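You operate a simulated robot arm through the tools that you are given. There is no shell and no other tool. Be economical: measure what you need, move in short steps, check, and stop when the job is done.

You run a simulated robot arm. Do the job below in one go: nothing can be reset, and whatever is moved stays where it is left.

TASK
Put things in order on the top of the boxing table. At the end: the lead rest stands where the blue reference resistor stood; the blue reference resistor stands where the brown reference resistor stood; the blue height pin stands on top of the yellow crimp anvil; the brown reference resistor is on the clear glass plate; whatever was shut is shut again. Leave all else as you found it, and nothing knocked over.
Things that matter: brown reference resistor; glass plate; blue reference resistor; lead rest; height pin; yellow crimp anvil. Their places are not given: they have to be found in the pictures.

It is judged by the outcome, as a careful person would: the job done as asked, and still so three seconds after it is handed in. It fails if anything else is knocked over, pushed out of place, dropped, spilled or broken.

THE ROBOT
A 7-joint arm with a two-finger parallel gripper, fixed in place. Base frame: the origin is at the foot of the arm, x ahead of it, y to its left, z up. Units: m, rad, N and s.
With the tool pointing down near the work surface it reaches from about 0.22 to 0.68 m from the base axis. Its first joint turns from -1.152 to 1.152 rad. Payload 2.4 kg.
The tool frame sits at the grasp point between the pads (the TCP): z along the fingers, y along the line on which they close. The tips reach 0.03 m beyond it. Largest opening 0.094 m; finger width 0.028, thickness 0.01; the body of the gripper, 0.05 by 0.096 m, starts 0.055 m behind the TCP.
Orientation is that of the tool frame in the base frame, as [roll, pitch, yaw] about the fixed x, y, z axes, in that order (R = Rz(yaw) Ry(pitch) Rx(roll)). With the fingers straight down and closing along the base's y, the tool's x points along the base's -x, its y along +y and its z along -z.

THE INTERFACE
- The arm moves only by the tool step_arm. Its arguments are lists of equal length, an entry for each row: "dp": the shift along the tool's x, y, z in units of 100 mm (1.0 is 100 mm), a list of three; "rotation": the turn, a rotation vector about the tool's x, y, z in units of 90 degrees (1.0 is 90 degrees), a list of three; "claw": the closure, from 0 (fully open) to 1 (shut). In form: {"dp": [[tx, ty, tz], ...], "rotation": [[wx, wy, wz], ...], "claw": [claw, ...]}. A call has 1 to 8 rows; each row is the pose to reach, as a shift and turn from the pose commanded when the call began, along the tool's axes at that moment. A call with a number of a shift or a turn outside -1 to 1 is refused whole. A row lasts 0.2 s, in which the tool goes at most 0.05 m and 0.15 rad; a call with a longer step from one row to the next is refused whole, and so is a gripper value outside its range. Where a pose cannot be reached the arm comes as near as it can. A force on the tool above 40 N (or 10 N above the force at the start of the call, whichever is more), or a blocked arm, ends the call early, and 0.2 s more pass. The fingers move at their own pace (about 0.153 m/s each) and stop on an object; they squeeze with about 44 N. The grip force told is the motor's: it shows also when the fingers shut on nothing. Time passes only in rows, and 0.2 s behind the last, so rows that repeat a pose let the fingers close. The reply holds the time, the measured pose of the TCP, the force on the tool along the base axes, the opening and the grip force, in the units named above and with some noise.
- Cameras (640 x 400 px; columns grow to the right, rows downward): "scene" is fixed at [0.0413, 0.4801, 1.4419]; the picture's right is [-0.69, -0.73, 0.00], its down [-0.43, 0.41, -0.81] and it looks along [0.59, -0.55, -0.59] (base axes); focal length 347 px, centre (320, 200). "wrist" rides on the gripper at [-0.037, 0, -0.058] in the tool frame; the picture's right is [0.00, -1.00, 0.00], its down [0.97, 0.00, -0.24] and it looks along [0.24, 0.00, 0.97] (tool axes); focal length 218 px, centre (320, 200).
- get_image(camera): a new picture of that camera. The clock stands still meanwhile.
- locate(camera, pixels): for up to 12 pixels [column, row] of the newest picture of that camera ("zoom" is the newest enlarged one), the place [x, y, z] in the base frame of the surface seen there, good to about 0.002 m. The clock stands still meanwhile.
- inspect(camera, box): a new picture of the part [left, top, right, bottom] of that camera's present view, enlarged. The clock stands still meanwhile.
- close_job(): hands the job in; it is judged then, once.

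Go step by step. Measure first, check grasps and placings, and put right what went wrong. The budget is 80 turns and 34 pictures, counting those below and the enlarged ones. Unless the task says otherwise, let go and move clear before handing in, and close with one line.

The tools are called after ">>>" as name(argument=value, ...) on one line, values as JSON. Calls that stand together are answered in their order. step_arm: Moves the arm, as the interface text tells. Its arguments: {"type":"object","properties":{"dp":{"type":"array"},"rotation":{"type":"array"},"claw":{"type":"array"}},"required":["dp","rotation","claw"]} The other tools are called the same way: get_image (camera) takes a picture; locate (camera, pixels) gives the place of the surface under pixels of a picture; inspect (camera, box) takes an enlarged picture of a part of a camera's view; close_job () hands the job in.

At the start:

```text
time: 0.0
eef_pos: [0.3337, -0.0147, 1.0647]
ee_rot: [-3.141, 0.0, -3.14]
force: [-0.4, 0.3, 0.9]
grip_width: 0.094
gripper_force: 0.1
```

scene: 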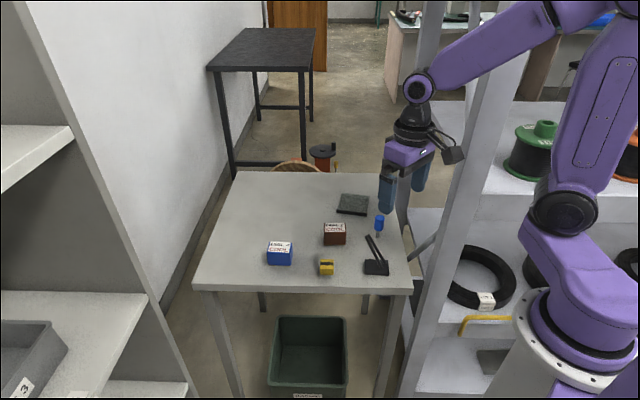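
wrist: 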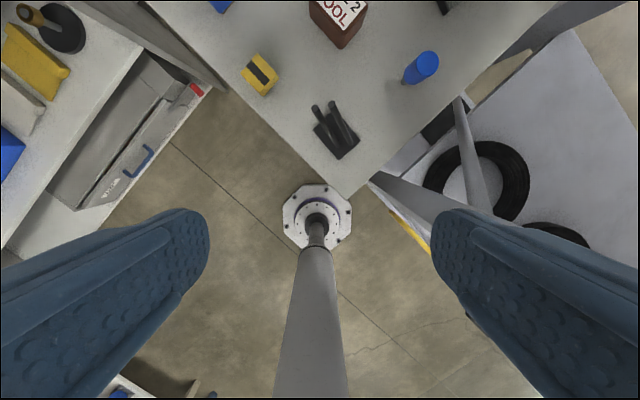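

The scene shows the blue box near (279,253), brown box (335,233), yellow anvil (326,267), lead rest (375,262), pin (379,223) and a dark plate (352,204). I'll enlarge this part of the picture.

>>> inspect(camera="scene", box=[240, 170, 420, 290])

```text
3.33 times, centred on (330, 230) of scene
```

zoom: 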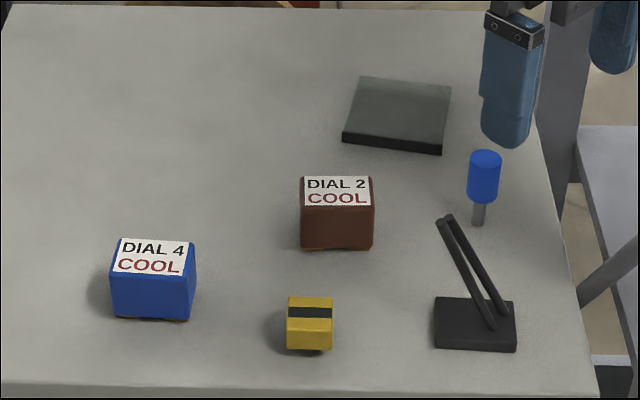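

The zoom shows all six objects clearly, so I'll measure their surfaces in it.

>>> locate(camera="zoom", pixels=[[122, 240], [187, 244], [114, 272], [182, 276], [307, 178], [370, 178], [305, 205], [370, 207], [362, 78], [450, 86], [343, 135], [442, 146]])

>>> locate(camera="zoom", pixels=[[400, 110], [485, 156], [478, 222], [291, 299], [332, 299], [289, 325], [331, 325], [438, 300], [513, 304], [436, 345], [515, 350], [448, 218]])

>>> locate(camera="zoom", pixels=[[490, 325], [500, 308], [470, 260], [478, 180], [485, 190], [115, 316], [187, 321], [302, 249], [370, 249], [290, 349], [250, 100], [310, 313]])

```text
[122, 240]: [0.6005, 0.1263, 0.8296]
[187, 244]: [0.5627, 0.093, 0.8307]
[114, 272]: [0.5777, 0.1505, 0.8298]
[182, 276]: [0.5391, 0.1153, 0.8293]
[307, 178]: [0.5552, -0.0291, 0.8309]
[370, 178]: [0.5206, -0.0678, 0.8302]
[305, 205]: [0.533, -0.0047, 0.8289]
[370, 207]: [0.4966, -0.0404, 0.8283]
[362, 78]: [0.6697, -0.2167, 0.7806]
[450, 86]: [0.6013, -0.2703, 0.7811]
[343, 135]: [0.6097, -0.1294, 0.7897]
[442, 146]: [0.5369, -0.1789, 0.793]
```

```text
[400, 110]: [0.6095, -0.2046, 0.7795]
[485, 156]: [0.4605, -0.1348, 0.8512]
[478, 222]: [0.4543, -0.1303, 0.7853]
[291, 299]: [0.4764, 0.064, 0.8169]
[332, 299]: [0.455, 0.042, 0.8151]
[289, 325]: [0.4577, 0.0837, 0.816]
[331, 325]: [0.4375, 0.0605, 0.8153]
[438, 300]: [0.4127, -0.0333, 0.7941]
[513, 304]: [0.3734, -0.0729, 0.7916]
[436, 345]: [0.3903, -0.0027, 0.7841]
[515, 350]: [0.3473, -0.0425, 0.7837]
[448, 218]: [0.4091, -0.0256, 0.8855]
```

```text
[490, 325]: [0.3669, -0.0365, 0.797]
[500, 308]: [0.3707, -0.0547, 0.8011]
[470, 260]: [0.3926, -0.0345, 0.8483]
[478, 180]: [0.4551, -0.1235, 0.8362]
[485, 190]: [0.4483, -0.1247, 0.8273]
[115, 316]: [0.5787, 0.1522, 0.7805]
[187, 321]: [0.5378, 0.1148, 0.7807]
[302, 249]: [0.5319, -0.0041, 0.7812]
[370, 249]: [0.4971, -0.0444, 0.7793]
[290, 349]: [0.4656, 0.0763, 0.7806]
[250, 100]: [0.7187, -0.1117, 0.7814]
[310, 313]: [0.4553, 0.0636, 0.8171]
```

All six are measured: brown centre is about (0.526,-0.036), blue about (0.570,0.121), both about 43° to the base axes. I'll move over the table, turning the tool by +42°, for a view from above.

>>> step_arm(dp=[[-0.2, -0.04, 0], [-0.4, -0.08, 0], [-0.6, -0.12, 0], [-0.8, -0.16, 0], [-1, -0.2, 0]], rotation=[[0, 0, -0.0935], [0, 0, -0.187], [0, 0, -0.2805], [0, 0, -0.374], [0, 0, -0.467]], claw=[0, 0, 0, 0, 0])

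>>> get_image(camera="wrist")

```text
time: 1.2
eef_pos: [0.4336, -0.0344, 1.0642]
ee_rot: [3.141, 0.001, -2.406]
force: [0.6, 0.4, -0.2]
grip_width: 0.094
gripper_force: 0.2
```

```text
30 pictures are left
```

wrist: 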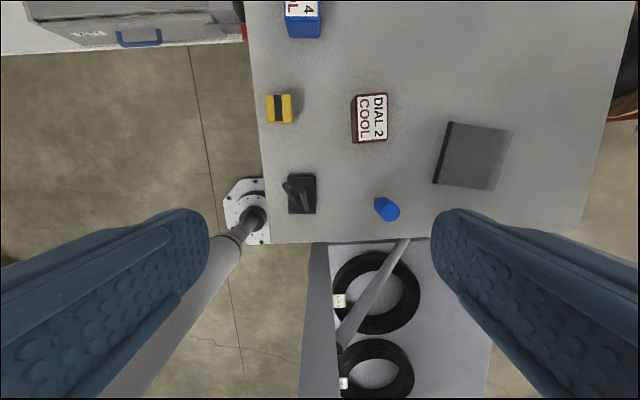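

The wrist view shows the objects aligned with the picture apart from the glass plate at (473,155), which is turned slightly. I'll enlarge the middle.

>>> inspect(camera="wrist", box=[250, 70, 530, 245])

```text
2.29 times, centred on (390, 158) of wrist
```

zoom: 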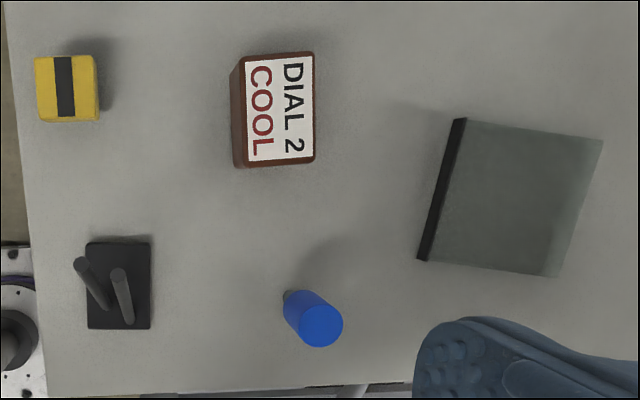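

>>> locate(camera="zoom", pixels=[[245, 57], [313, 53], [314, 160], [243, 166], [460, 122], [465, 122], [600, 140], [555, 276], [423, 258], [428, 260], [440, 190], [520, 200]])

>>> locate(camera="zoom", pixels=[[87, 242], [151, 243], [150, 327], [89, 328], [80, 264], [103, 304], [118, 275], [128, 318], [320, 326], [70, 300], [140, 300], [109, 320]])

>>> locate(camera="zoom", pixels=[[37, 58], [93, 56], [97, 115], [42, 120], [64, 87], [343, 324], [299, 330], [320, 305], [322, 345], [233, 70], [236, 165], [290, 295]])

```text
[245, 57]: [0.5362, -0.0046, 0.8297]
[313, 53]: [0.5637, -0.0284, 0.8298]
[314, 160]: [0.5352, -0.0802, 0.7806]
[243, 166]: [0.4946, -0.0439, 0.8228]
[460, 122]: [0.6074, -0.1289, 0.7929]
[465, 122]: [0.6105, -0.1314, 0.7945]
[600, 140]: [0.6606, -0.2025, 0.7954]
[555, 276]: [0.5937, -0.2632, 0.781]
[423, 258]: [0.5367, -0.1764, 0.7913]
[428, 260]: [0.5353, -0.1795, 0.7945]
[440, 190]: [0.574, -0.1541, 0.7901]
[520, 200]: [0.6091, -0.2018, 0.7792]
```

```text
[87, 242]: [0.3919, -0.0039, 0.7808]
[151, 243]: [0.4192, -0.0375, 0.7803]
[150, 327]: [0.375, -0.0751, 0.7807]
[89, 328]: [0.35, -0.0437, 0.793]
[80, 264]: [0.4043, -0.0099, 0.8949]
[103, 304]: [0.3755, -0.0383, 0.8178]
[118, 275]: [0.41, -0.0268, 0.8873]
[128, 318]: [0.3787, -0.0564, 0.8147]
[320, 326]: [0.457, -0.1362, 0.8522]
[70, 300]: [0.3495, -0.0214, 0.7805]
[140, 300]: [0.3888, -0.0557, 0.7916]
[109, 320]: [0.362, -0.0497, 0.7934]
```

```text
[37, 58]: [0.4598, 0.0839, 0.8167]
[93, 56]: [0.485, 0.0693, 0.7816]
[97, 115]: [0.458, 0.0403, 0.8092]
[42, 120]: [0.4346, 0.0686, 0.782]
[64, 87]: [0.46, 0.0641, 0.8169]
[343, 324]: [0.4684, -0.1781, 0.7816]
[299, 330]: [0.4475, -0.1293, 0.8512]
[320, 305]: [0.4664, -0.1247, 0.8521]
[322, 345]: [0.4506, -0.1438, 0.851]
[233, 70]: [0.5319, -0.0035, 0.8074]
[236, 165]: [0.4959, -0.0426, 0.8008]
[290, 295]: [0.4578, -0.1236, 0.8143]
```

The plate is about 0.088 m square, centred near (0.598,-0.191) with its top at z≈0.795. The lead rest's parallel rods rise to z≈0.895. I'll move above the brown box at (0.527,-0.037), turn 4° more and descend part of the way.

>>> step_arm(dp=[[-0.17, -0.16, 0.25], [-0.34, -0.32, 0.5], [-0.51, -0.48, 0.75], [-0.676, -0.643, 1.0]], rotation=[[0, 0, -0.011], [0, 0, -0.022], [0, 0, -0.033], [0, 0, -0.044]], claw=[0, 0, 0, 0])

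>>> step_arm(dp=[[0, 0, 0.3], [0, 0, 0.6], [0, 0, 0.9]], rotation=[[0, 0, 0], [0, 0, 0], [0, 0, 0]], claw=[0, 0, 0])

>>> get_image(camera="wrist")

```text
time: 2.2
eef_pos: [0.527, -0.0355, 0.9632]
ee_rot: [3.141, 0.0, -2.339]
force: [-0.2, -0.4, 0.1]
grip_width: 0.0939
gripper_force: 0.2
```

```text
time: 3.0
eef_pos: [0.5289, -0.0346, 0.8747]
ee_rot: [3.141, 0.001, -2.338]
force: [0.6, 0.6, 0.8]
grip_width: 0.0938
gripper_force: 0.0
```

```text
28 pictures are left
```

wrist: 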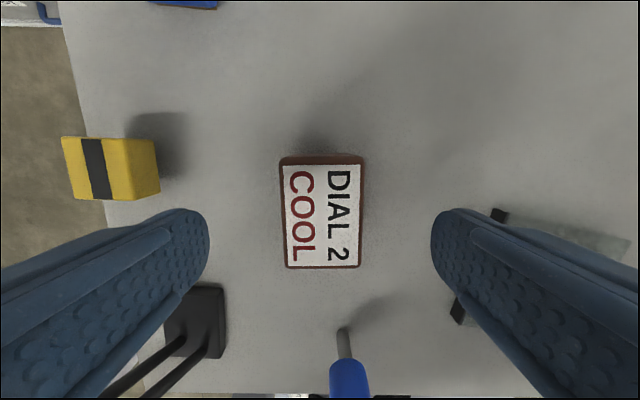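

The brown box is centred between the fingers (column 322) and squarely aligned. I'll descend to z≈0.818 and close.

>>> step_arm(dp=[[-0.03, 0, 0.3], [-0.03, 0, 0.565], [-0.03, 0, 0.565], [-0.03, 0, 0.565], [-0.03, 0, 0.565], [-0.03, 0, 0.565]], rotation=[[0, 0, 0], [0, 0, 0], [0, 0, 0], [0, 0, 0], [0, 0, 0], [0, 0, 0]], claw=[0, 0, 0, 1, 1, 1])

```text
time: 4.4
eef_pos: [0.5282, -0.0332, 0.8186]
ee_rot: [3.141, 0.0, -2.339]
force: [0.3, 0.0, 0.0]
grip_width: 0.0458
gripper_force: 43.8
```

The grip is firm, with a width of 0.046 m. I'll lift 0.1 m and carry the box toward the plate.

>>> step_arm(dp=[[0, 0, -0.2], [0, 0, -0.5], [0, 0, -0.8], [0.08, -0.2, -0.8], [0.16, -0.4, -0.8], [0.24, -0.6, -0.8], [0.32, -0.8, -0.8]], rotation=[[0, 0, 0], [0, 0, 0], [0, 0, 0], [0, 0, 0], [0, 0, 0], [0, 0, 0], [0, 0, 0]], claw=[1, 1, 1, 1, 1, 1, 1])

>>> step_arm(dp=[[0.08, -0.2, 0], [0.16, -0.4, 0], [0.24, -0.6, 0], [0.322, -0.794, 0], [0.322, -0.794, 0]], rotation=[[0, 0, 0], [0, 0, 0], [0, 0, 0], [0, 0, 0], [0, 0, 0]], claw=[1, 1, 1, 1, 1])

>>> inspect(camera="scene", box=[240, 170, 420, 290])

```text
time: 6.0
eef_pos: [0.5634, -0.1141, 0.897]
ee_rot: [-3.142, 0.001, -2.338]
force: [0.8, 0.7, -1.8]
grip_width: 0.0456
gripper_force: 44.1
```

```text
time: 7.2
eef_pos: [0.5984, -0.192, 0.8981]
ee_rot: [-3.141, 0.001, -2.339]
force: [0.2, -0.3, -1.2]
grip_width: 0.0459
gripper_force: 44.4
```

```text
3.33 times, centred on (330, 230) of scene
```

zoom: 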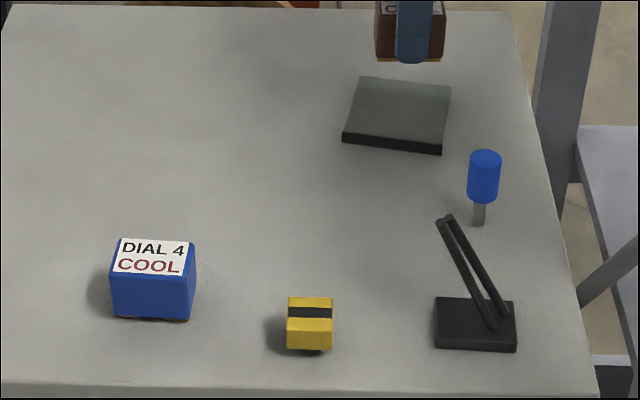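

The box is over the plate with nothing disturbed. The plate top at 0.795 means a TCP of about 0.834, so I'll lower gently to just above that.

>>> step_arm(dp=[[0, 0, 0.3], [0, 0, 0.5], [0, 0, 0.58], [0, 0, 0.61], [0, 0, 0.63], [0, 0, 0.63]], rotation=[[0, 0, 0], [0, 0, 0], [0, 0, 0], [0, 0, 0], [0, 0, 0], [0, 0, 0]], claw=[1, 1, 1, 1, 1, 1])

>>> inspect(camera="scene", box=[310, 165, 400, 225])

```text
time: 8.6
eef_pos: [0.598, -0.1914, 0.8349]
ee_rot: [3.141, 0.001, -2.339]
force: [0.6, -0.2, -1.3]
grip_width: 0.0458
gripper_force: 43.7
```

```text
6.67 times, centred on (355, 195) of scene
```

zoom: 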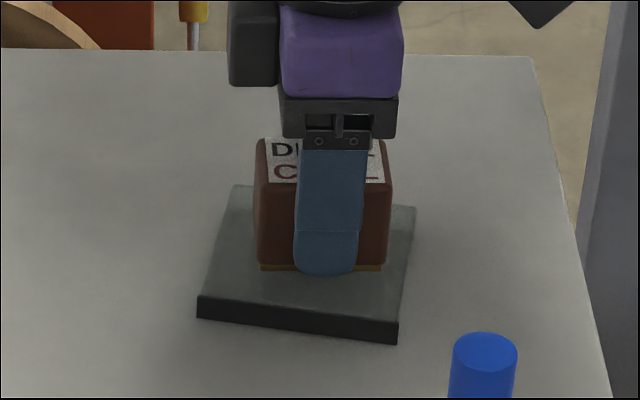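

The box is nearly on the plate and there's no contact force yet (z -1.3 N). I'll go down in millimetre steps.

>>> step_arm(dp=[[0, 0, 0.01], [0, 0, 0.015], [0, 0, 0.015]], rotation=[[0, 0, 0], [0, 0, 0], [0, 0, 0]], claw=[1, 1, 1])

```text
time: 9.4
eef_pos: [0.5988, -0.1919, 0.8345]
ee_rot: [-3.14, -0.002, -2.338]
force: [-4.4, 1.3, 16.7]
grip_width: 0.0457
gripper_force: 44.1
```

There is 16.7 N of contact, so the box is seated. I'll release and rise.

>>> step_arm(dp=[[0, 0, -0.008], [0, 0, -0.008], [0, 0, -0.008], [0, 0, -0.3], [0, 0, -0.7], [0, 0, -1.0]], rotation=[[0, 0, 0], [0, 0, 0], [0, 0, 0], [0, 0, 0], [0, 0, 0], [0, 0, 0]], claw=[1, 0.2, 0.2, 0.2, 0.2, 0.2])

>>> get_image(camera="wrist")

```text
time: 10.8
eef_pos: [0.5977, -0.1909, 0.9324]
ee_rot: [3.141, 0.0, -2.337]
force: [0.4, -0.9, 0.4]
grip_width: 0.0749
gripper_force: 0.2
```

```text
25 pictures are left
```

wrist: 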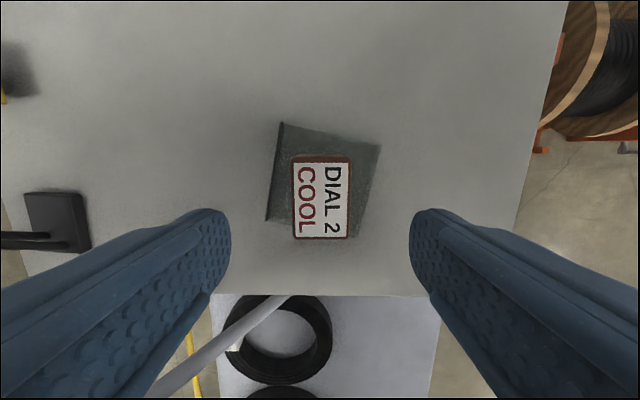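

The brown box sits centrally on the plate. I'll go to the blue box at about (0.573,0.117).

>>> step_arm(dp=[[-0.22, 0.25, 0], [-0.45, 0.5, 0], [-0.683, 0.77, 0]], rotation=[[0, 0, 0], [0, 0, 0], [0, 0, 0]], claw=[0, 0, 0])

>>> step_arm(dp=[[-0.22, 0.25, 0], [-0.45, 0.5, 0], [-0.683, 0.77, 0]], rotation=[[0, 0, 0], [0, 0, 0], [0, 0, 0]], claw=[0, 0, 0])

>>> step_arm(dp=[[-0.22, 0.25, 0], [-0.45, 0.5, 0], [-0.683, 0.77, 0], [-0.683, 0.77, 0.2], [-0.683, 0.77, 0.5], [-0.683, 0.77, 0.5]], rotation=[[0, 0, 0.01], [0, 0, 0.02], [0, 0, 0.03], [0, 0, 0.04], [0, 0, 0.04], [0, 0, 0.04]], claw=[0, 0, 0, 0, 0, 0])

>>> get_image(camera="wrist")

```text
time: 11.6
eef_pos: [0.5893, -0.0881, 0.9313]
ee_rot: [-3.141, 0.0, -2.339]
force: [-0.2, 0.2, -0.3]
grip_width: 0.094
gripper_force: 0.1
```

```text
time: 12.4
eef_pos: [0.5832, 0.013, 0.9312]
ee_rot: [-3.141, 0.001, -2.341]
force: [0.3, -0.1, -0.2]
grip_width: 0.0937
gripper_force: 0.0
```

```text
time: 13.8
eef_pos: [0.5744, 0.1176, 0.8804]
ee_rot: [3.141, 0.001, -2.403]
force: [0.1, 1.1, 0.2]
grip_width: 0.0939
gripper_force: 0.1
```

```text
24 pictures are left
```

wrist: 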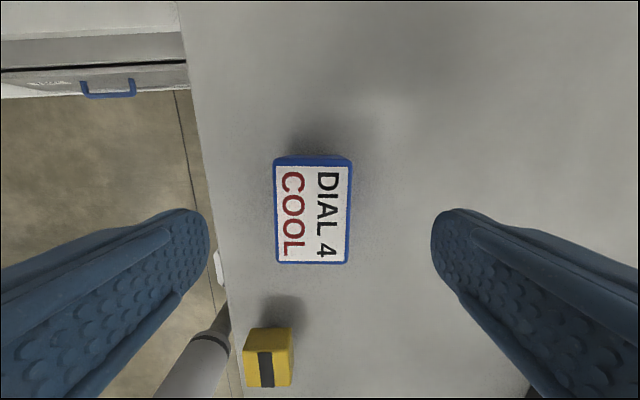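

The blue box centre is at about (312,212), so the tool needs about 4 mm in +y and 3.6 mm in -x. I'll correct that, descend and close.

>>> step_arm(dp=[[-0.036, 0.042, 0], [-0.036, 0.042, 0.3], [-0.036, 0.042, 0.618], [-0.036, 0.042, 0.618], [-0.036, 0.042, 0.618], [-0.036, 0.042, 0.618], [-0.036, 0.042, 0.618]], rotation=[[0, 0, 0], [0, 0, 0], [0, 0, 0], [0, 0, 0], [0, 0, 0], [0, 0, 0], [0, 0, 0]], claw=[0, 0, 0, 0, 1, 1, 1])

```text
time: 15.4
eef_pos: [0.5737, 0.1208, 0.8206]
ee_rot: [3.141, -0.002, -2.401]
force: [0.1, 0.3, -0.4]
grip_width: 0.0459
gripper_force: 43.8
```

Gripped, with the same 0.046 m width. I'll lift and carry it to the brown box's old spot at (0.5285,-0.034).

>>> step_arm(dp=[[0, 0, -0.2], [0, 0, -0.5], [0, 0, -0.8], [0.17, -0.105, -0.8], [0.34, -0.21, -0.8], [0.51, -0.315, -0.8], [0.69, -0.42, -0.8]], rotation=[[0, 0, 0], [0, 0, 0], [0, 0, 0], [0, 0, 0], [0, 0, 0], [0, 0, 0], [0, 0, 0]], claw=[1, 1, 1, 1, 1, 1, 1])

>>> step_arm(dp=[[0.17, -0.105, 0], [0.34, -0.21, 0], [0.51, -0.315, 0], [0.69, -0.42, 0], [0.69, -0.42, 0]], rotation=[[0, 0, -0.01], [0, 0, -0.02], [0, 0, -0.03], [0, 0, -0.04], [0, 0, -0.04]], claw=[1, 1, 1, 1, 1])

```text
time: 17.0
eef_pos: [0.5508, 0.0454, 0.9008]
ee_rot: [-3.141, 0.0, -2.401]
force: [0.2, 0.1, -2.4]
grip_width: 0.0458
gripper_force: 44.0
```

```text
time: 18.2
eef_pos: [0.529, -0.033, 0.9008]
ee_rot: [-3.141, 0.0, -2.338]
force: [-0.2, 0.1, -0.7]
grip_width: 0.0458
gripper_force: 44.2
```

The position matches the old brown spot within about 1 mm. I'll lower until contact.

>>> step_arm(dp=[[0, 0, 0.3], [0, 0, 0.6], [0, 0, 0.76], [0, 0, 0.79], [0, 0, 0.8], [0, 0, 0.805], [0, 0, 0.805]], rotation=[[0, 0, 0], [0, 0, 0], [0, 0, 0], [0, 0, 0], [0, 0, 0], [0, 0, 0], [0, 0, 0]], claw=[1, 1, 1, 1, 1, 1, 1])

```text
time: 19.8
eef_pos: [0.5298, -0.0342, 0.822]
ee_rot: [-3.14, 0.0, -2.339]
force: [-5.4, 1.3, 24.4]
grip_width: 0.0458
gripper_force: 44.0
```

Contact, so I'll release and rise.

>>> step_arm(dp=[[0, 0, -0.01], [0, 0, -0.01], [0, 0, -0.01], [0, 0, -0.3], [0, 0, -0.7], [0, 0, -1.0]], rotation=[[0, 0, 0], [0, 0, 0], [0, 0, 0], [0, 0, 0], [0, 0, 0], [0, 0, 0]], claw=[1, 0.2, 0.2, 0.2, 0.2, 0.2])

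```text
time: 21.2
eef_pos: [0.5287, -0.0322, 0.9207]
ee_rot: [-3.141, -0.001, -2.339]
force: [-0.3, 0.2, -0.2]
grip_width: 0.0751
gripper_force: 0.1
```

Next I'll go above the lead rest rods, near (0.396,-0.029), and take a picture to centre on them.

>>> step_arm(dp=[[0, 0, -0.4], [0.18, 0.196, -0.7], [0.36, 0.39, -0.7], [0.54, 0.587, -0.7], [0.72, 0.783, -0.7], [0.901, 0.979, -0.7], [0.901, 0.979, -0.7]], rotation=[[0, 0, 0], [0, 0, 0], [0, 0, 0.01], [0, 0, 0.02], [0, 0, 0.03], [0, 0, 0.04], [0, 0, 0.04]], claw=[0, 0, 0, 0, 0, 0, 0])

>>> get_image(camera="wrist")

```text
time: 22.8
eef_pos: [0.3976, -0.0306, 0.9912]
ee_rot: [3.14, 0.0, -2.403]
force: [0.1, -0.7, -0.6]
grip_width: 0.0942
gripper_force: 0.1
```

```text
23 pictures are left
```

wrist: 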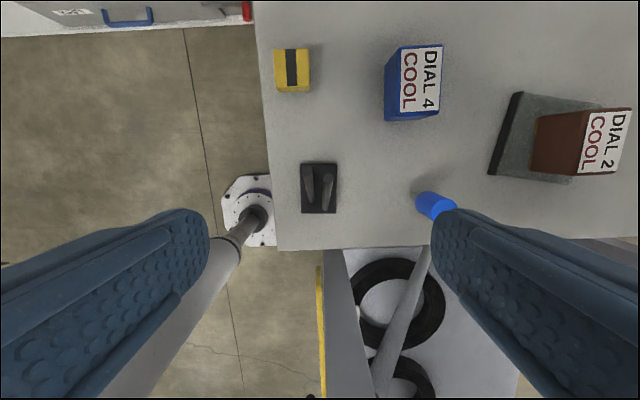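

>>> inspect(camera="wrist", box=[272, 145, 368, 230])

```text
4.71 times, centred on (320, 188) of wrist
```

zoom: 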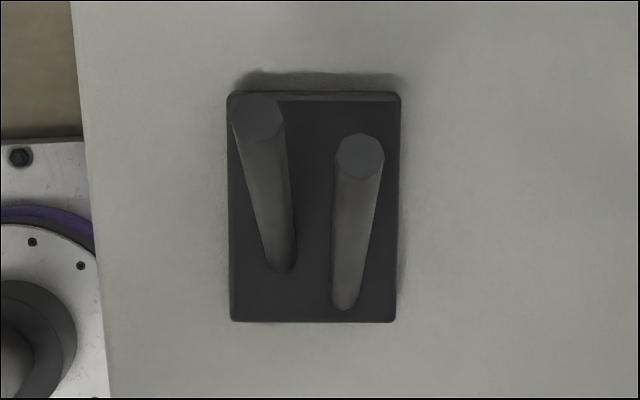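

>>> locate(camera="zoom", pixels=[[258, 118], [235, 118], [282, 125], [360, 155], [383, 155], [338, 155], [280, 268], [345, 306], [230, 95], [398, 97], [395, 320], [233, 318]])

```text
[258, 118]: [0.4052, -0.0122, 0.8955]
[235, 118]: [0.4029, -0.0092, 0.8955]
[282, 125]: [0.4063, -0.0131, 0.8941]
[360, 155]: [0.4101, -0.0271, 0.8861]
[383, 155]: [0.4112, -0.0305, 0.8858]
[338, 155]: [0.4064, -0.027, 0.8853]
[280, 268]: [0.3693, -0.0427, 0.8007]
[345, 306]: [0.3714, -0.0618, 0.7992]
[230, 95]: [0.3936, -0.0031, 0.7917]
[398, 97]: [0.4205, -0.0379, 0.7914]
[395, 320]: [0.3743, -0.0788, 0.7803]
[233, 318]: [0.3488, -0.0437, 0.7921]
```

The rods are parallel at about ±7 mm around the tool's centre line, and my TCP is already within 1 mm. I'll descend to z≈0.862, above the base and with the body clear of the rod tips, then close in stages.

>>> step_arm(dp=[[0, 0.01, 0.3], [0, 0.01, 0.6], [0, 0.01, 0.9], [0, 0.01, 0.9]], rotation=[[0, 0, 0], [0, 0, 0], [0, 0, 0], [0, 0, 0]], claw=[0.3, 0.3, 0.3, 0.3])

>>> get_image(camera="wrist")

```text
time: 23.8
eef_pos: [0.3973, -0.0293, 0.8992]
ee_rot: [-3.141, -0.001, -2.402]
force: [-0.3, 0.7, -0.8]
grip_width: 0.0658
gripper_force: 0.1
```

```text
21 pictures are left
```

wrist: 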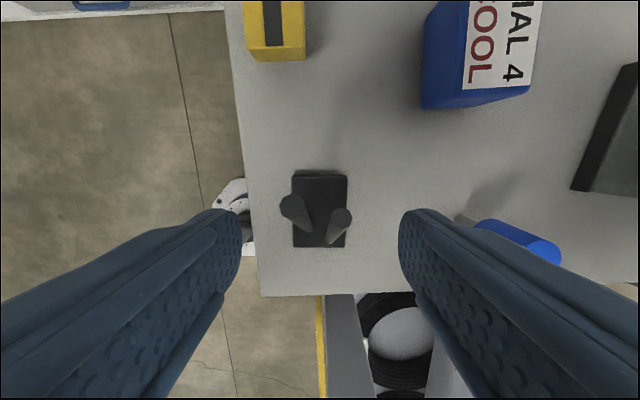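

The rods are centred between the fingers at columns 293 and 340, and the pin is well clear. I'll descend 37 mm and close gently.

>>> step_arm(dp=[[0, 0, 0.2], [0, 0, 0.37], [0, 0, 0.37], [0, 0, 0.37], [0, 0, 0.37], [0, 0, 0.37], [0, 0, 0.37]], rotation=[[0, 0, 0], [0, 0, 0], [0, 0, 0], [0, 0, 0], [0, 0, 0], [0, 0, 0], [0, 0, 0]], claw=[0.3, 0.3, 0.6, 0.72, 0.8, 1, 1])

```text
time: 25.4
eef_pos: [0.3972, -0.0295, 0.8638]
ee_rot: [3.141, 0.001, -2.401]
force: [0.5, -0.7, -0.1]
grip_width: 0.0275
gripper_force: 44.6
```

Gripped at 0.0275 m. I'll lift 30 mm and check that it hangs level.

>>> step_arm(dp=[[0, 0, -0.05], [0, 0, -0.15], [0, 0, -0.3], [0, 0, -0.3]], rotation=[[0, 0, 0], [0, 0, 0], [0, 0, 0], [0, 0, 0]], claw=[1, 1, 1, 1])

>>> inspect(camera="scene", box=[300, 180, 450, 280])

```text
time: 26.4
eef_pos: [0.3955, -0.0293, 0.8931]
ee_rot: [-3.141, 0.001, -2.403]
force: [0.5, 0.1, -4.1]
grip_width: 0.0277
gripper_force: 44.1
```

```text
4.00 times, centred on (375, 230) of scene
```

zoom: 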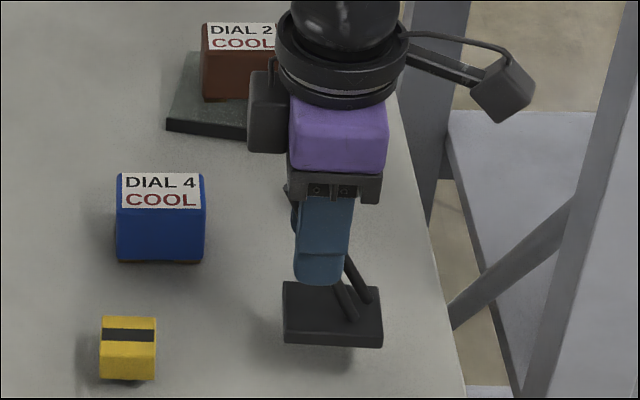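

It hangs level. I'll raise it further and carry it to the blue box's old spot.

>>> step_arm(dp=[[0, 0, -0.3], [0, 0, -0.6], [-0.2, -0.006, -0.7], [-0.41, -0.012, -0.7], [-0.62, -0.019, -0.7], [-0.832, -0.026, -0.7]], rotation=[[0, 0, 0], [0, 0, 0], [0, 0, 0], [0, 0, 0], [0, 0, 0], [0, 0, 0]], claw=[1, 1, 1, 1, 1, 1])

>>> step_arm(dp=[[-0.2, -0.006, 0], [-0.41, -0.012, 0], [-0.62, -0.019, 0], [-0.832, -0.026, 0]], rotation=[[0, 0, 0], [0, 0, 0], [0, 0, 0], [0, 0, 0]], claw=[1, 1, 1, 1])

>>> step_arm(dp=[[-0.2, -0.006, 0], [-0.41, -0.012, 0], [-0.62, -0.019, 0], [-0.832, -0.026, 0], [-0.832, -0.026, 0]], rotation=[[0, 0, 0], [0, 0, 0], [0, 0, 0], [0, 0, 0], [0, 0, 0]], claw=[1, 1, 1, 1, 1])

```text
time: 27.8
eef_pos: [0.4583, 0.0274, 0.9637]
ee_rot: [3.141, 0.0, -2.401]
force: [0.3, 0.5, -2.7]
grip_width: 0.0275
gripper_force: 43.9
```

```text
time: 28.8
eef_pos: [0.5236, 0.0791, 0.963]
ee_rot: [-3.141, 0.001, -2.401]
force: [0.0, 1.6, -2.6]
grip_width: 0.0272
gripper_force: 44.2
```

```text
time: 30.0
eef_pos: [0.5868, 0.1336, 0.9647]
ee_rot: [-3.14, 0.0, -2.403]
force: [0.5, -0.3, -3.1]
grip_width: 0.0274
gripper_force: 44.5
```

Now over the target, 0.100 m above the grasp height. I'll lower almost all of it and then feel for contact.

>>> step_arm(dp=[[0, 0, 0.3], [0, 0, 0.6], [0, 0, 0.85], [0, 0, 0.95], [0, 0, 0.98], [0, 0, 0.99], [0, 0, 0.997], [0, 0, 0.997]], rotation=[[0, 0, 0], [0, 0, 0], [0, 0, 0], [0, 0, 0], [0, 0, 0], [0, 0, 0], [0, 0, 0], [0, 0, 0]], claw=[1, 1, 1, 1, 1, 1, 1, 1])

>>> inspect(camera="scene", box=[230, 190, 350, 270])

```text
time: 31.8
eef_pos: [0.5852, 0.1334, 0.8639]
ee_rot: [-3.141, 0.001, -2.402]
force: [0.7, -0.4, -1.1]
grip_width: 0.0272
gripper_force: 43.9
```

```text
5.00 times, centred on (290, 230) of scene
```

zoom: 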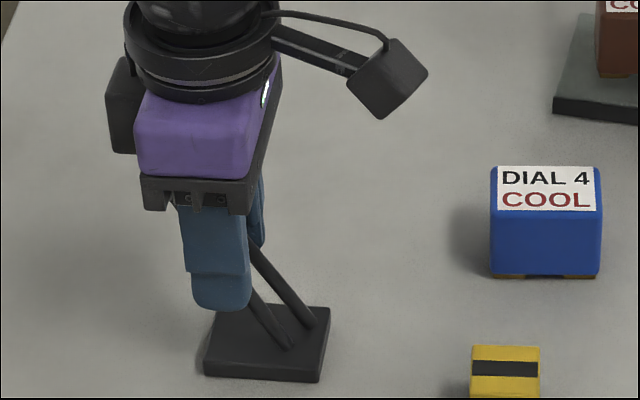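

The base looks flat and about to touch. I'll check its corners before letting go, and press 1 mm further.

>>> locate(camera="zoom", pixels=[[206, 374], [320, 380], [329, 309], [206, 355], [320, 362]])

>>> step_arm(dp=[[0, 0, 0.006], [0, 0, 0.012], [0, 0, 0.012]], rotation=[[0, 0, 0], [0, 0, 0], [0, 0, 0]], claw=[1, 1, 1])

```text
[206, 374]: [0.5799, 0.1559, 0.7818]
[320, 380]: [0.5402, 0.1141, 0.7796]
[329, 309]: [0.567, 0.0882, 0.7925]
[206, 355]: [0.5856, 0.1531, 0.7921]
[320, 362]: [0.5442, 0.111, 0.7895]
```

```text
time: 32.6
eef_pos: [0.5859, 0.133, 0.8641]
ee_rot: [-3.141, 0.002, -2.402]
force: [-1.0, -3.2, 17.7]
grip_width: 0.0272
gripper_force: 44.2
```

The base is centred at about (0.575,0.120), within 2 mm of the target, and touching down at 17.7 N. I'll release and rise.

>>> step_arm(dp=[[0, 0, -0.008], [0, 0, -0.008], [0, 0, -0.008], [0, 0, -0.008], [0, 0, -0.3], [0, 0, -0.7], [0, 0, -1.0]], rotation=[[0, 0, 0], [0, 0, 0], [0, 0, 0], [0, 0, 0], [0, 0, 0], [0, 0, 0], [0, 0, 0]], claw=[0.9, 0.5, 0.3, 0.3, 0.3, 0.3, 0.3])

>>> get_image(camera="scene")

```text
time: 34.2
eef_pos: [0.5852, 0.1348, 0.9627]
ee_rot: [-3.141, -0.001, -2.403]
force: [0.1, 0.2, -0.3]
grip_width: 0.0657
gripper_force: 0.1
```

```text
18 pictures are left
```

scene: 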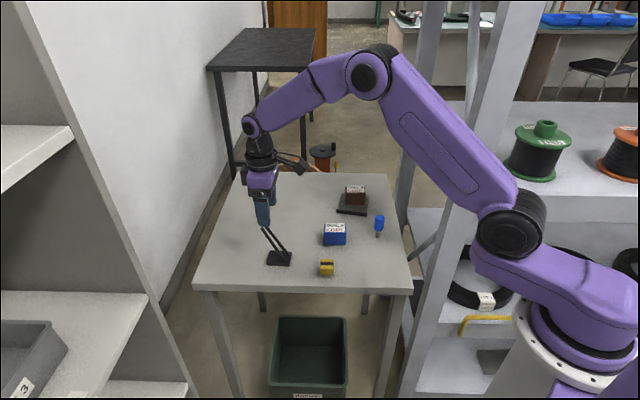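

The lead rest stands well. I'll go to the height pin at (0.4575,-0.136).

>>> step_arm(dp=[[0.3, -0.125, 0], [0.6, -0.25, 0], [0.92, -0.377, 0]], rotation=[[0, 0, 0], [0, 0, 0], [0, 0, 0]], claw=[0.3, 0.3, 0.3])

>>> step_arm(dp=[[0.3, -0.125, 0], [0.6, -0.25, 0], [0.92, -0.377, 0]], rotation=[[0, 0, 0], [0, 0, 0], [0, 0, 0]], claw=[0.3, 0.3, 0.3])

>>> step_arm(dp=[[0.3, -0.125, 0], [0.6, -0.25, 0], [0.92, -0.377, 0], [0.92, -0.377, 0.3], [0.92, -0.377, 0.5], [0.92, -0.377, 0.5]], rotation=[[0, 0, 0], [0, 0, 0], [0, 0, 0], [0, 0, 0], [0, 0, 0], [0, 0, 0]], claw=[0.3, 0.3, 0.3, 0.3, 0.3, 0.3])

>>> get_image(camera="wrist")

```text
time: 35.0
eef_pos: [0.5436, 0.043, 0.9615]
ee_rot: [-3.142, 0.0, -2.401]
force: [0.2, 0.2, 0.7]
grip_width: 0.0658
gripper_force: 0.1
```

```text
time: 35.8
eef_pos: [0.5003, -0.0487, 0.964]
ee_rot: [3.14, -0.001, -2.403]
force: [1.0, -0.2, -0.6]
grip_width: 0.066
gripper_force: 0.0
```

```text
time: 37.2
eef_pos: [0.4588, -0.1383, 0.9126]
ee_rot: [-3.142, -0.002, -2.401]
force: [-0.2, -0.2, 0.6]
grip_width: 0.0657
gripper_force: 0.0
```

```text
17 pictures are left
```

wrist: 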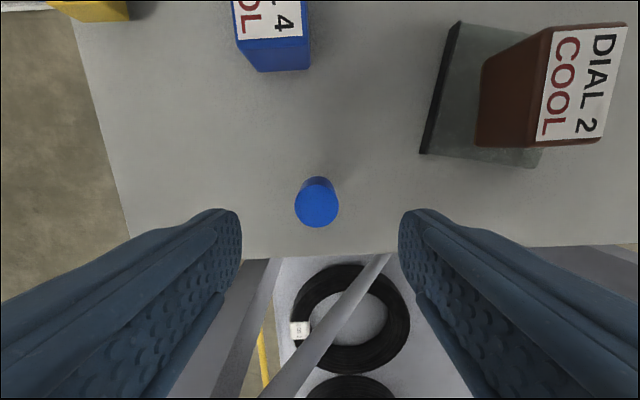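

The pin's top is centred at (317,206). I'll locate its rim and the head/stem extents.

>>> locate(camera="wrist", pixels=[[317, 206], [297, 206], [337, 206], [317, 188], [317, 225], [315, 179]])

>>> inspect(camera="scene", box=[350, 200, 410, 240])

```text
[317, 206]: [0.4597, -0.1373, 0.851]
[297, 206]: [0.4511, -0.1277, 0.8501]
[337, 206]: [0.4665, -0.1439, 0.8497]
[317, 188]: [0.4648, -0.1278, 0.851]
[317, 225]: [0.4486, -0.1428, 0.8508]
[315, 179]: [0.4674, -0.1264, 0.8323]
```

```text
10.00 times, centred on (380, 220) of scene
```

zoom: 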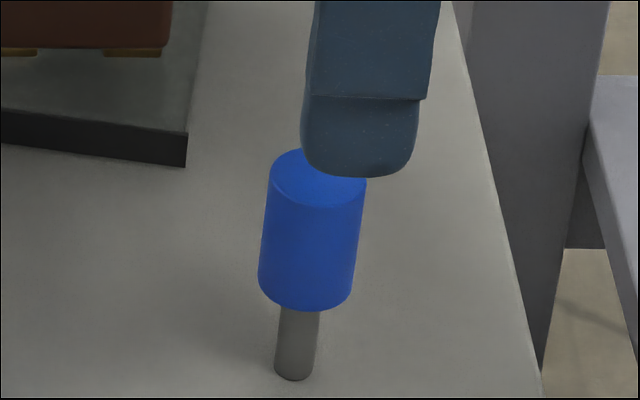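

The pin centre is (0.458,-0.136), within 1 mm of the TCP. I'll descend to z≈0.833 and close in stages.

>>> step_arm(dp=[[0, 0.01, 0.3], [0, 0.01, 0.6], [0, 0.01, 0.795], [0, 0.01, 0.795], [0, 0.01, 0.795], [0, 0.01, 0.795], [0, 0.01, 0.795], [0, 0.01, 0.795]], rotation=[[0, 0, 0], [0, 0, 0], [0, 0, 0], [0, 0, 0], [0, 0, 0], [0, 0, 0], [0, 0, 0], [0, 0, 0]], claw=[0.3, 0.3, 0.3, 0.6, 0.7, 0.76, 1, 1])

```text
time: 39.0
eef_pos: [0.4586, -0.138, 0.833]
ee_rot: [-3.141, -0.001, -2.402]
force: [-0.2, -0.3, 1.0]
grip_width: 0.0242
gripper_force: 44.2
```

Gripped at 0.024 m, which is the head. I'll lift and carry the pin to the anvil.

>>> step_arm(dp=[[0, 0, -0.2], [0, 0, -0.5], [0, 0, -0.8], [-0.167, 0.184, -0.9], [-0.334, 0.369, -0.9], [-0.5, 0.553, -0.9], [-0.668, 0.738, -0.9]], rotation=[[0, 0, 0], [0, 0, 0], [0, 0, 0], [0, 0, 0], [0, 0, 0], [0, 0, 0], [0, 0, 0]], claw=[1, 1, 1, 1, 1, 1, 1])

>>> step_arm(dp=[[-0.167, 0.184, 0], [-0.334, 0.369, 0], [-0.5, 0.553, 0], [-0.668, 0.738, 0], [-0.668, 0.738, 0], [-0.668, 0.738, 0.3], [-0.668, 0.738, 0.3]], rotation=[[0, 0, 0], [0, 0, 0], [0, 0, 0], [0, 0, 0], [0, 0, 0], [0, 0, 0], [0, 0, 0]], claw=[1, 1, 1, 1, 1, 1, 1])

>>> inspect(camera="scene", box=[290, 225, 365, 275])

>>> get_image(camera="wrist")

```text
time: 40.6
eef_pos: [0.4573, -0.0376, 0.9236]
ee_rot: [3.141, -0.001, -2.401]
force: [0.5, 0.7, -0.4]
grip_width: 0.0241
gripper_force: 43.5
```

```text
time: 42.2
eef_pos: [0.4575, 0.0621, 0.8927]
ee_rot: [-3.141, -0.001, -2.402]
force: [0.3, 0.4, -1.1]
grip_width: 0.0244
gripper_force: 43.6
```

```text
8.00 times, centred on (328, 250) of scene
```

zoom: 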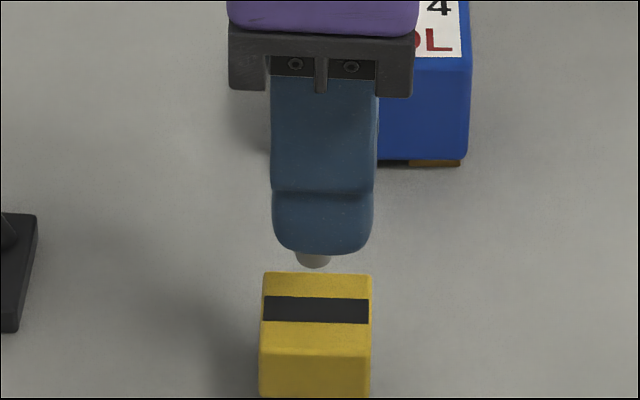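

```text
14 pictures are left
```

wrist: 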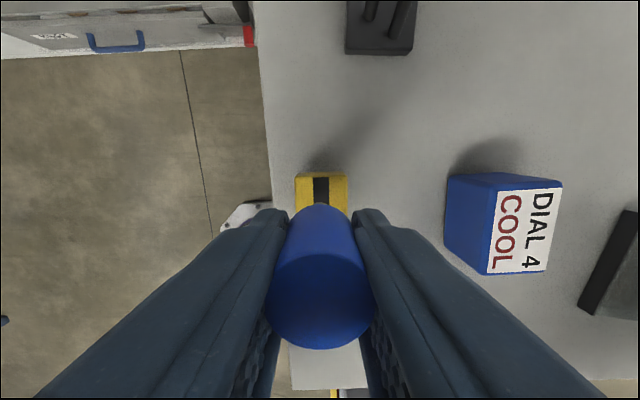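

The pin hangs about 23 mm above the anvil. I'll locate the anvil top corners and the stem tip to check the alignment.

>>> locate(camera="zoom", pixels=[[266, 276], [368, 277], [263, 346], [368, 347], [315, 310], [313, 264]])

>>> locate(camera="wrist", pixels=[[298, 177], [345, 177], [321, 180]])

```text
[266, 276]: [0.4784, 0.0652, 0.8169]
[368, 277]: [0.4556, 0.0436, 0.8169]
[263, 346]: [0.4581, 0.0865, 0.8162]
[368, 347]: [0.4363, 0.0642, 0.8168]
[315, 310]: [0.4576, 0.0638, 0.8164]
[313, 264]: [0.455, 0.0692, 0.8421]
```

```text
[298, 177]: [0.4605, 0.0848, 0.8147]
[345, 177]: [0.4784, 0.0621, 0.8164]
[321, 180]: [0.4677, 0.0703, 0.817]
```

The anvil top's centre is (0.457,0.065), so I'll shift about 1.5 mm and lower close to contact.

>>> step_arm(dp=[[-0.01, 0.011, 0], [-0.01, 0.011, 0.1], [-0.01, 0.011, 0.18], [-0.01, 0.011, 0.21], [-0.01, 0.011, 0.22], [-0.01, 0.011, 0.22]], rotation=[[0, 0, 0], [0, 0, 0], [0, 0, 0], [0, 0, 0], [0, 0, 0], [0, 0, 0]], claw=[1, 1, 1, 1, 1, 1])

>>> step_arm(dp=[[0, 0, 0.005], [0, 0, 0.01], [0, 0, 0.01]], rotation=[[0, 0, 0], [0, 0, 0], [0, 0, 0]], claw=[1, 1, 1])

```text
time: 43.6
eef_pos: [0.4563, 0.0652, 0.8711]
ee_rot: [-3.142, 0.001, -2.4]
force: [0.0, -0.4, -0.8]
grip_width: 0.0241
gripper_force: 43.4
```

```text
time: 44.4
eef_pos: [0.4563, 0.0653, 0.8702]
ee_rot: [-3.142, -0.001, -2.402]
force: [-0.5, 0.3, -0.1]
grip_width: 0.0242
gripper_force: 44.2
```

No contact yet (z -0.1 N), so I'll take another millimetre in fine steps.

>>> step_arm(dp=[[0, 0, 0.005], [0, 0, 0.008], [0, 0, 0.008]], rotation=[[0, 0, 0], [0, 0, 0], [0, 0, 0]], claw=[1, 1, 1])

>>> inspect(camera="scene", box=[290, 225, 365, 275])

```text
time: 45.2
eef_pos: [0.4567, 0.0646, 0.8696]
ee_rot: [3.141, 0.0, -2.402]
force: [0.1, 0.1, 0.3]
grip_width: 0.024
gripper_force: 44.1
```

```text
8.00 times, centred on (328, 250) of scene
```

zoom: 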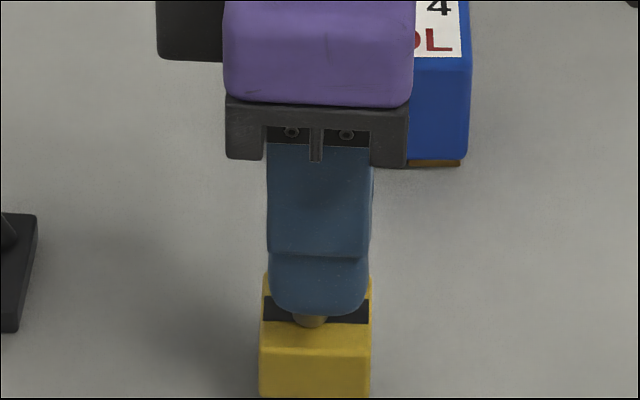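

Still not loaded, so I'll feel further down in half-millimetre steps.

>>> step_arm(dp=[[0, 0, 0.005], [0, 0, 0.01], [0, 0, 0.01]], rotation=[[0, 0, 0], [0, 0, 0], [0, 0, 0]], claw=[1, 1, 1])

```text
time: 46.0
eef_pos: [0.4591, 0.0645, 0.8695]
ee_rot: [-3.137, 0.001, -2.402]
force: [-1.4, 0.9, 17.4]
grip_width: 0.0241
gripper_force: 44.1
```

Contact at 17 N. I'll relieve about 0.8 mm, open gently and rise.

>>> step_arm(dp=[[0, 0, -0.008], [0, 0, -0.008], [0, 0, -0.008], [0, 0, -0.008], [0, 0, -0.008], [0, 0, -0.2], [0, 0, -0.5], [0, 0, -0.9]], rotation=[[0, 0, 0], [0, 0, 0], [0, 0, 0], [0, 0, 0], [0, 0, 0], [0, 0, 0], [0, 0, 0], [0, 0, 0]], claw=[1, 0.72, 0.68, 0.5, 0.3, 0.3, 0.3, 0.3])

>>> inspect(camera="scene", box=[240, 170, 420, 290])

```text
time: 47.8
eef_pos: [0.4568, 0.0647, 0.9596]
ee_rot: [3.141, -0.002, -2.401]
force: [0.1, 0.2, -0.1]
grip_width: 0.0659
gripper_force: 0.1
```

```text
3.33 times, centred on (330, 230) of scene
```

zoom: 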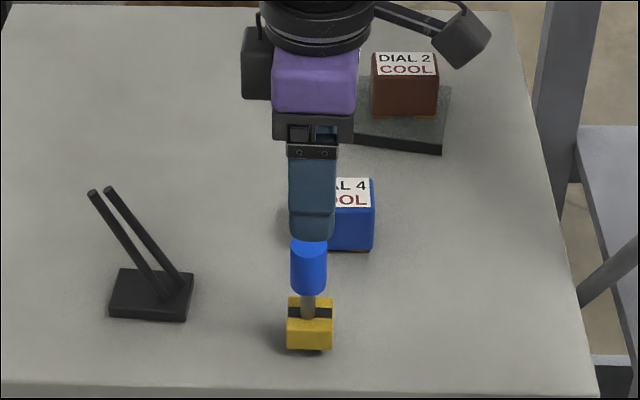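

The pin stands upright on the anvil. I'll move clear and take a last look.

>>> step_arm(dp=[[0, 0, -0.3], [0, 0, -0.6], [0, 0, -1.0], [0.3, 0, -1.0], [0.6, 0, -1.0], [0.6, 0, -1.0]], rotation=[[0, 0, 0], [0, 0, 0], [0, 0, 0], [0, 0, 0], [0, 0, 0], [0, 0, 0]], claw=[0.3, 0.3, 0.3, 0.3, 0.3, 0.3])

>>> inspect(camera="scene", box=[240, 170, 420, 290])

```text
time: 49.2
eef_pos: [0.4112, 0.0229, 1.0585]
ee_rot: [-3.141, 0.001, -2.402]
force: [0.1, 0.2, 0.4]
grip_width: 0.0657
gripper_force: 0.2
```

```text
3.33 times, centred on (330, 230) of scene
```

zoom: 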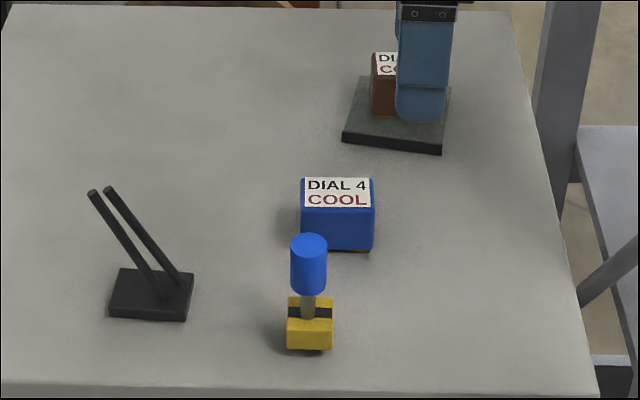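

The picture shows every object in its asked-for place and standing, the gripper is open and clear, and nothing shut was opened. I'm handing in.

>>> close_job()

```text
The job is handed in.
```

The job is done and handed in: the brown resistor is on the glass plate, the blue resistor is on the brown one's old spot, the lead rest is on the blue one's old spot, and the height pin stands on the yellow anvil. Nothing was knocked over, and I opened nothing that was shut.
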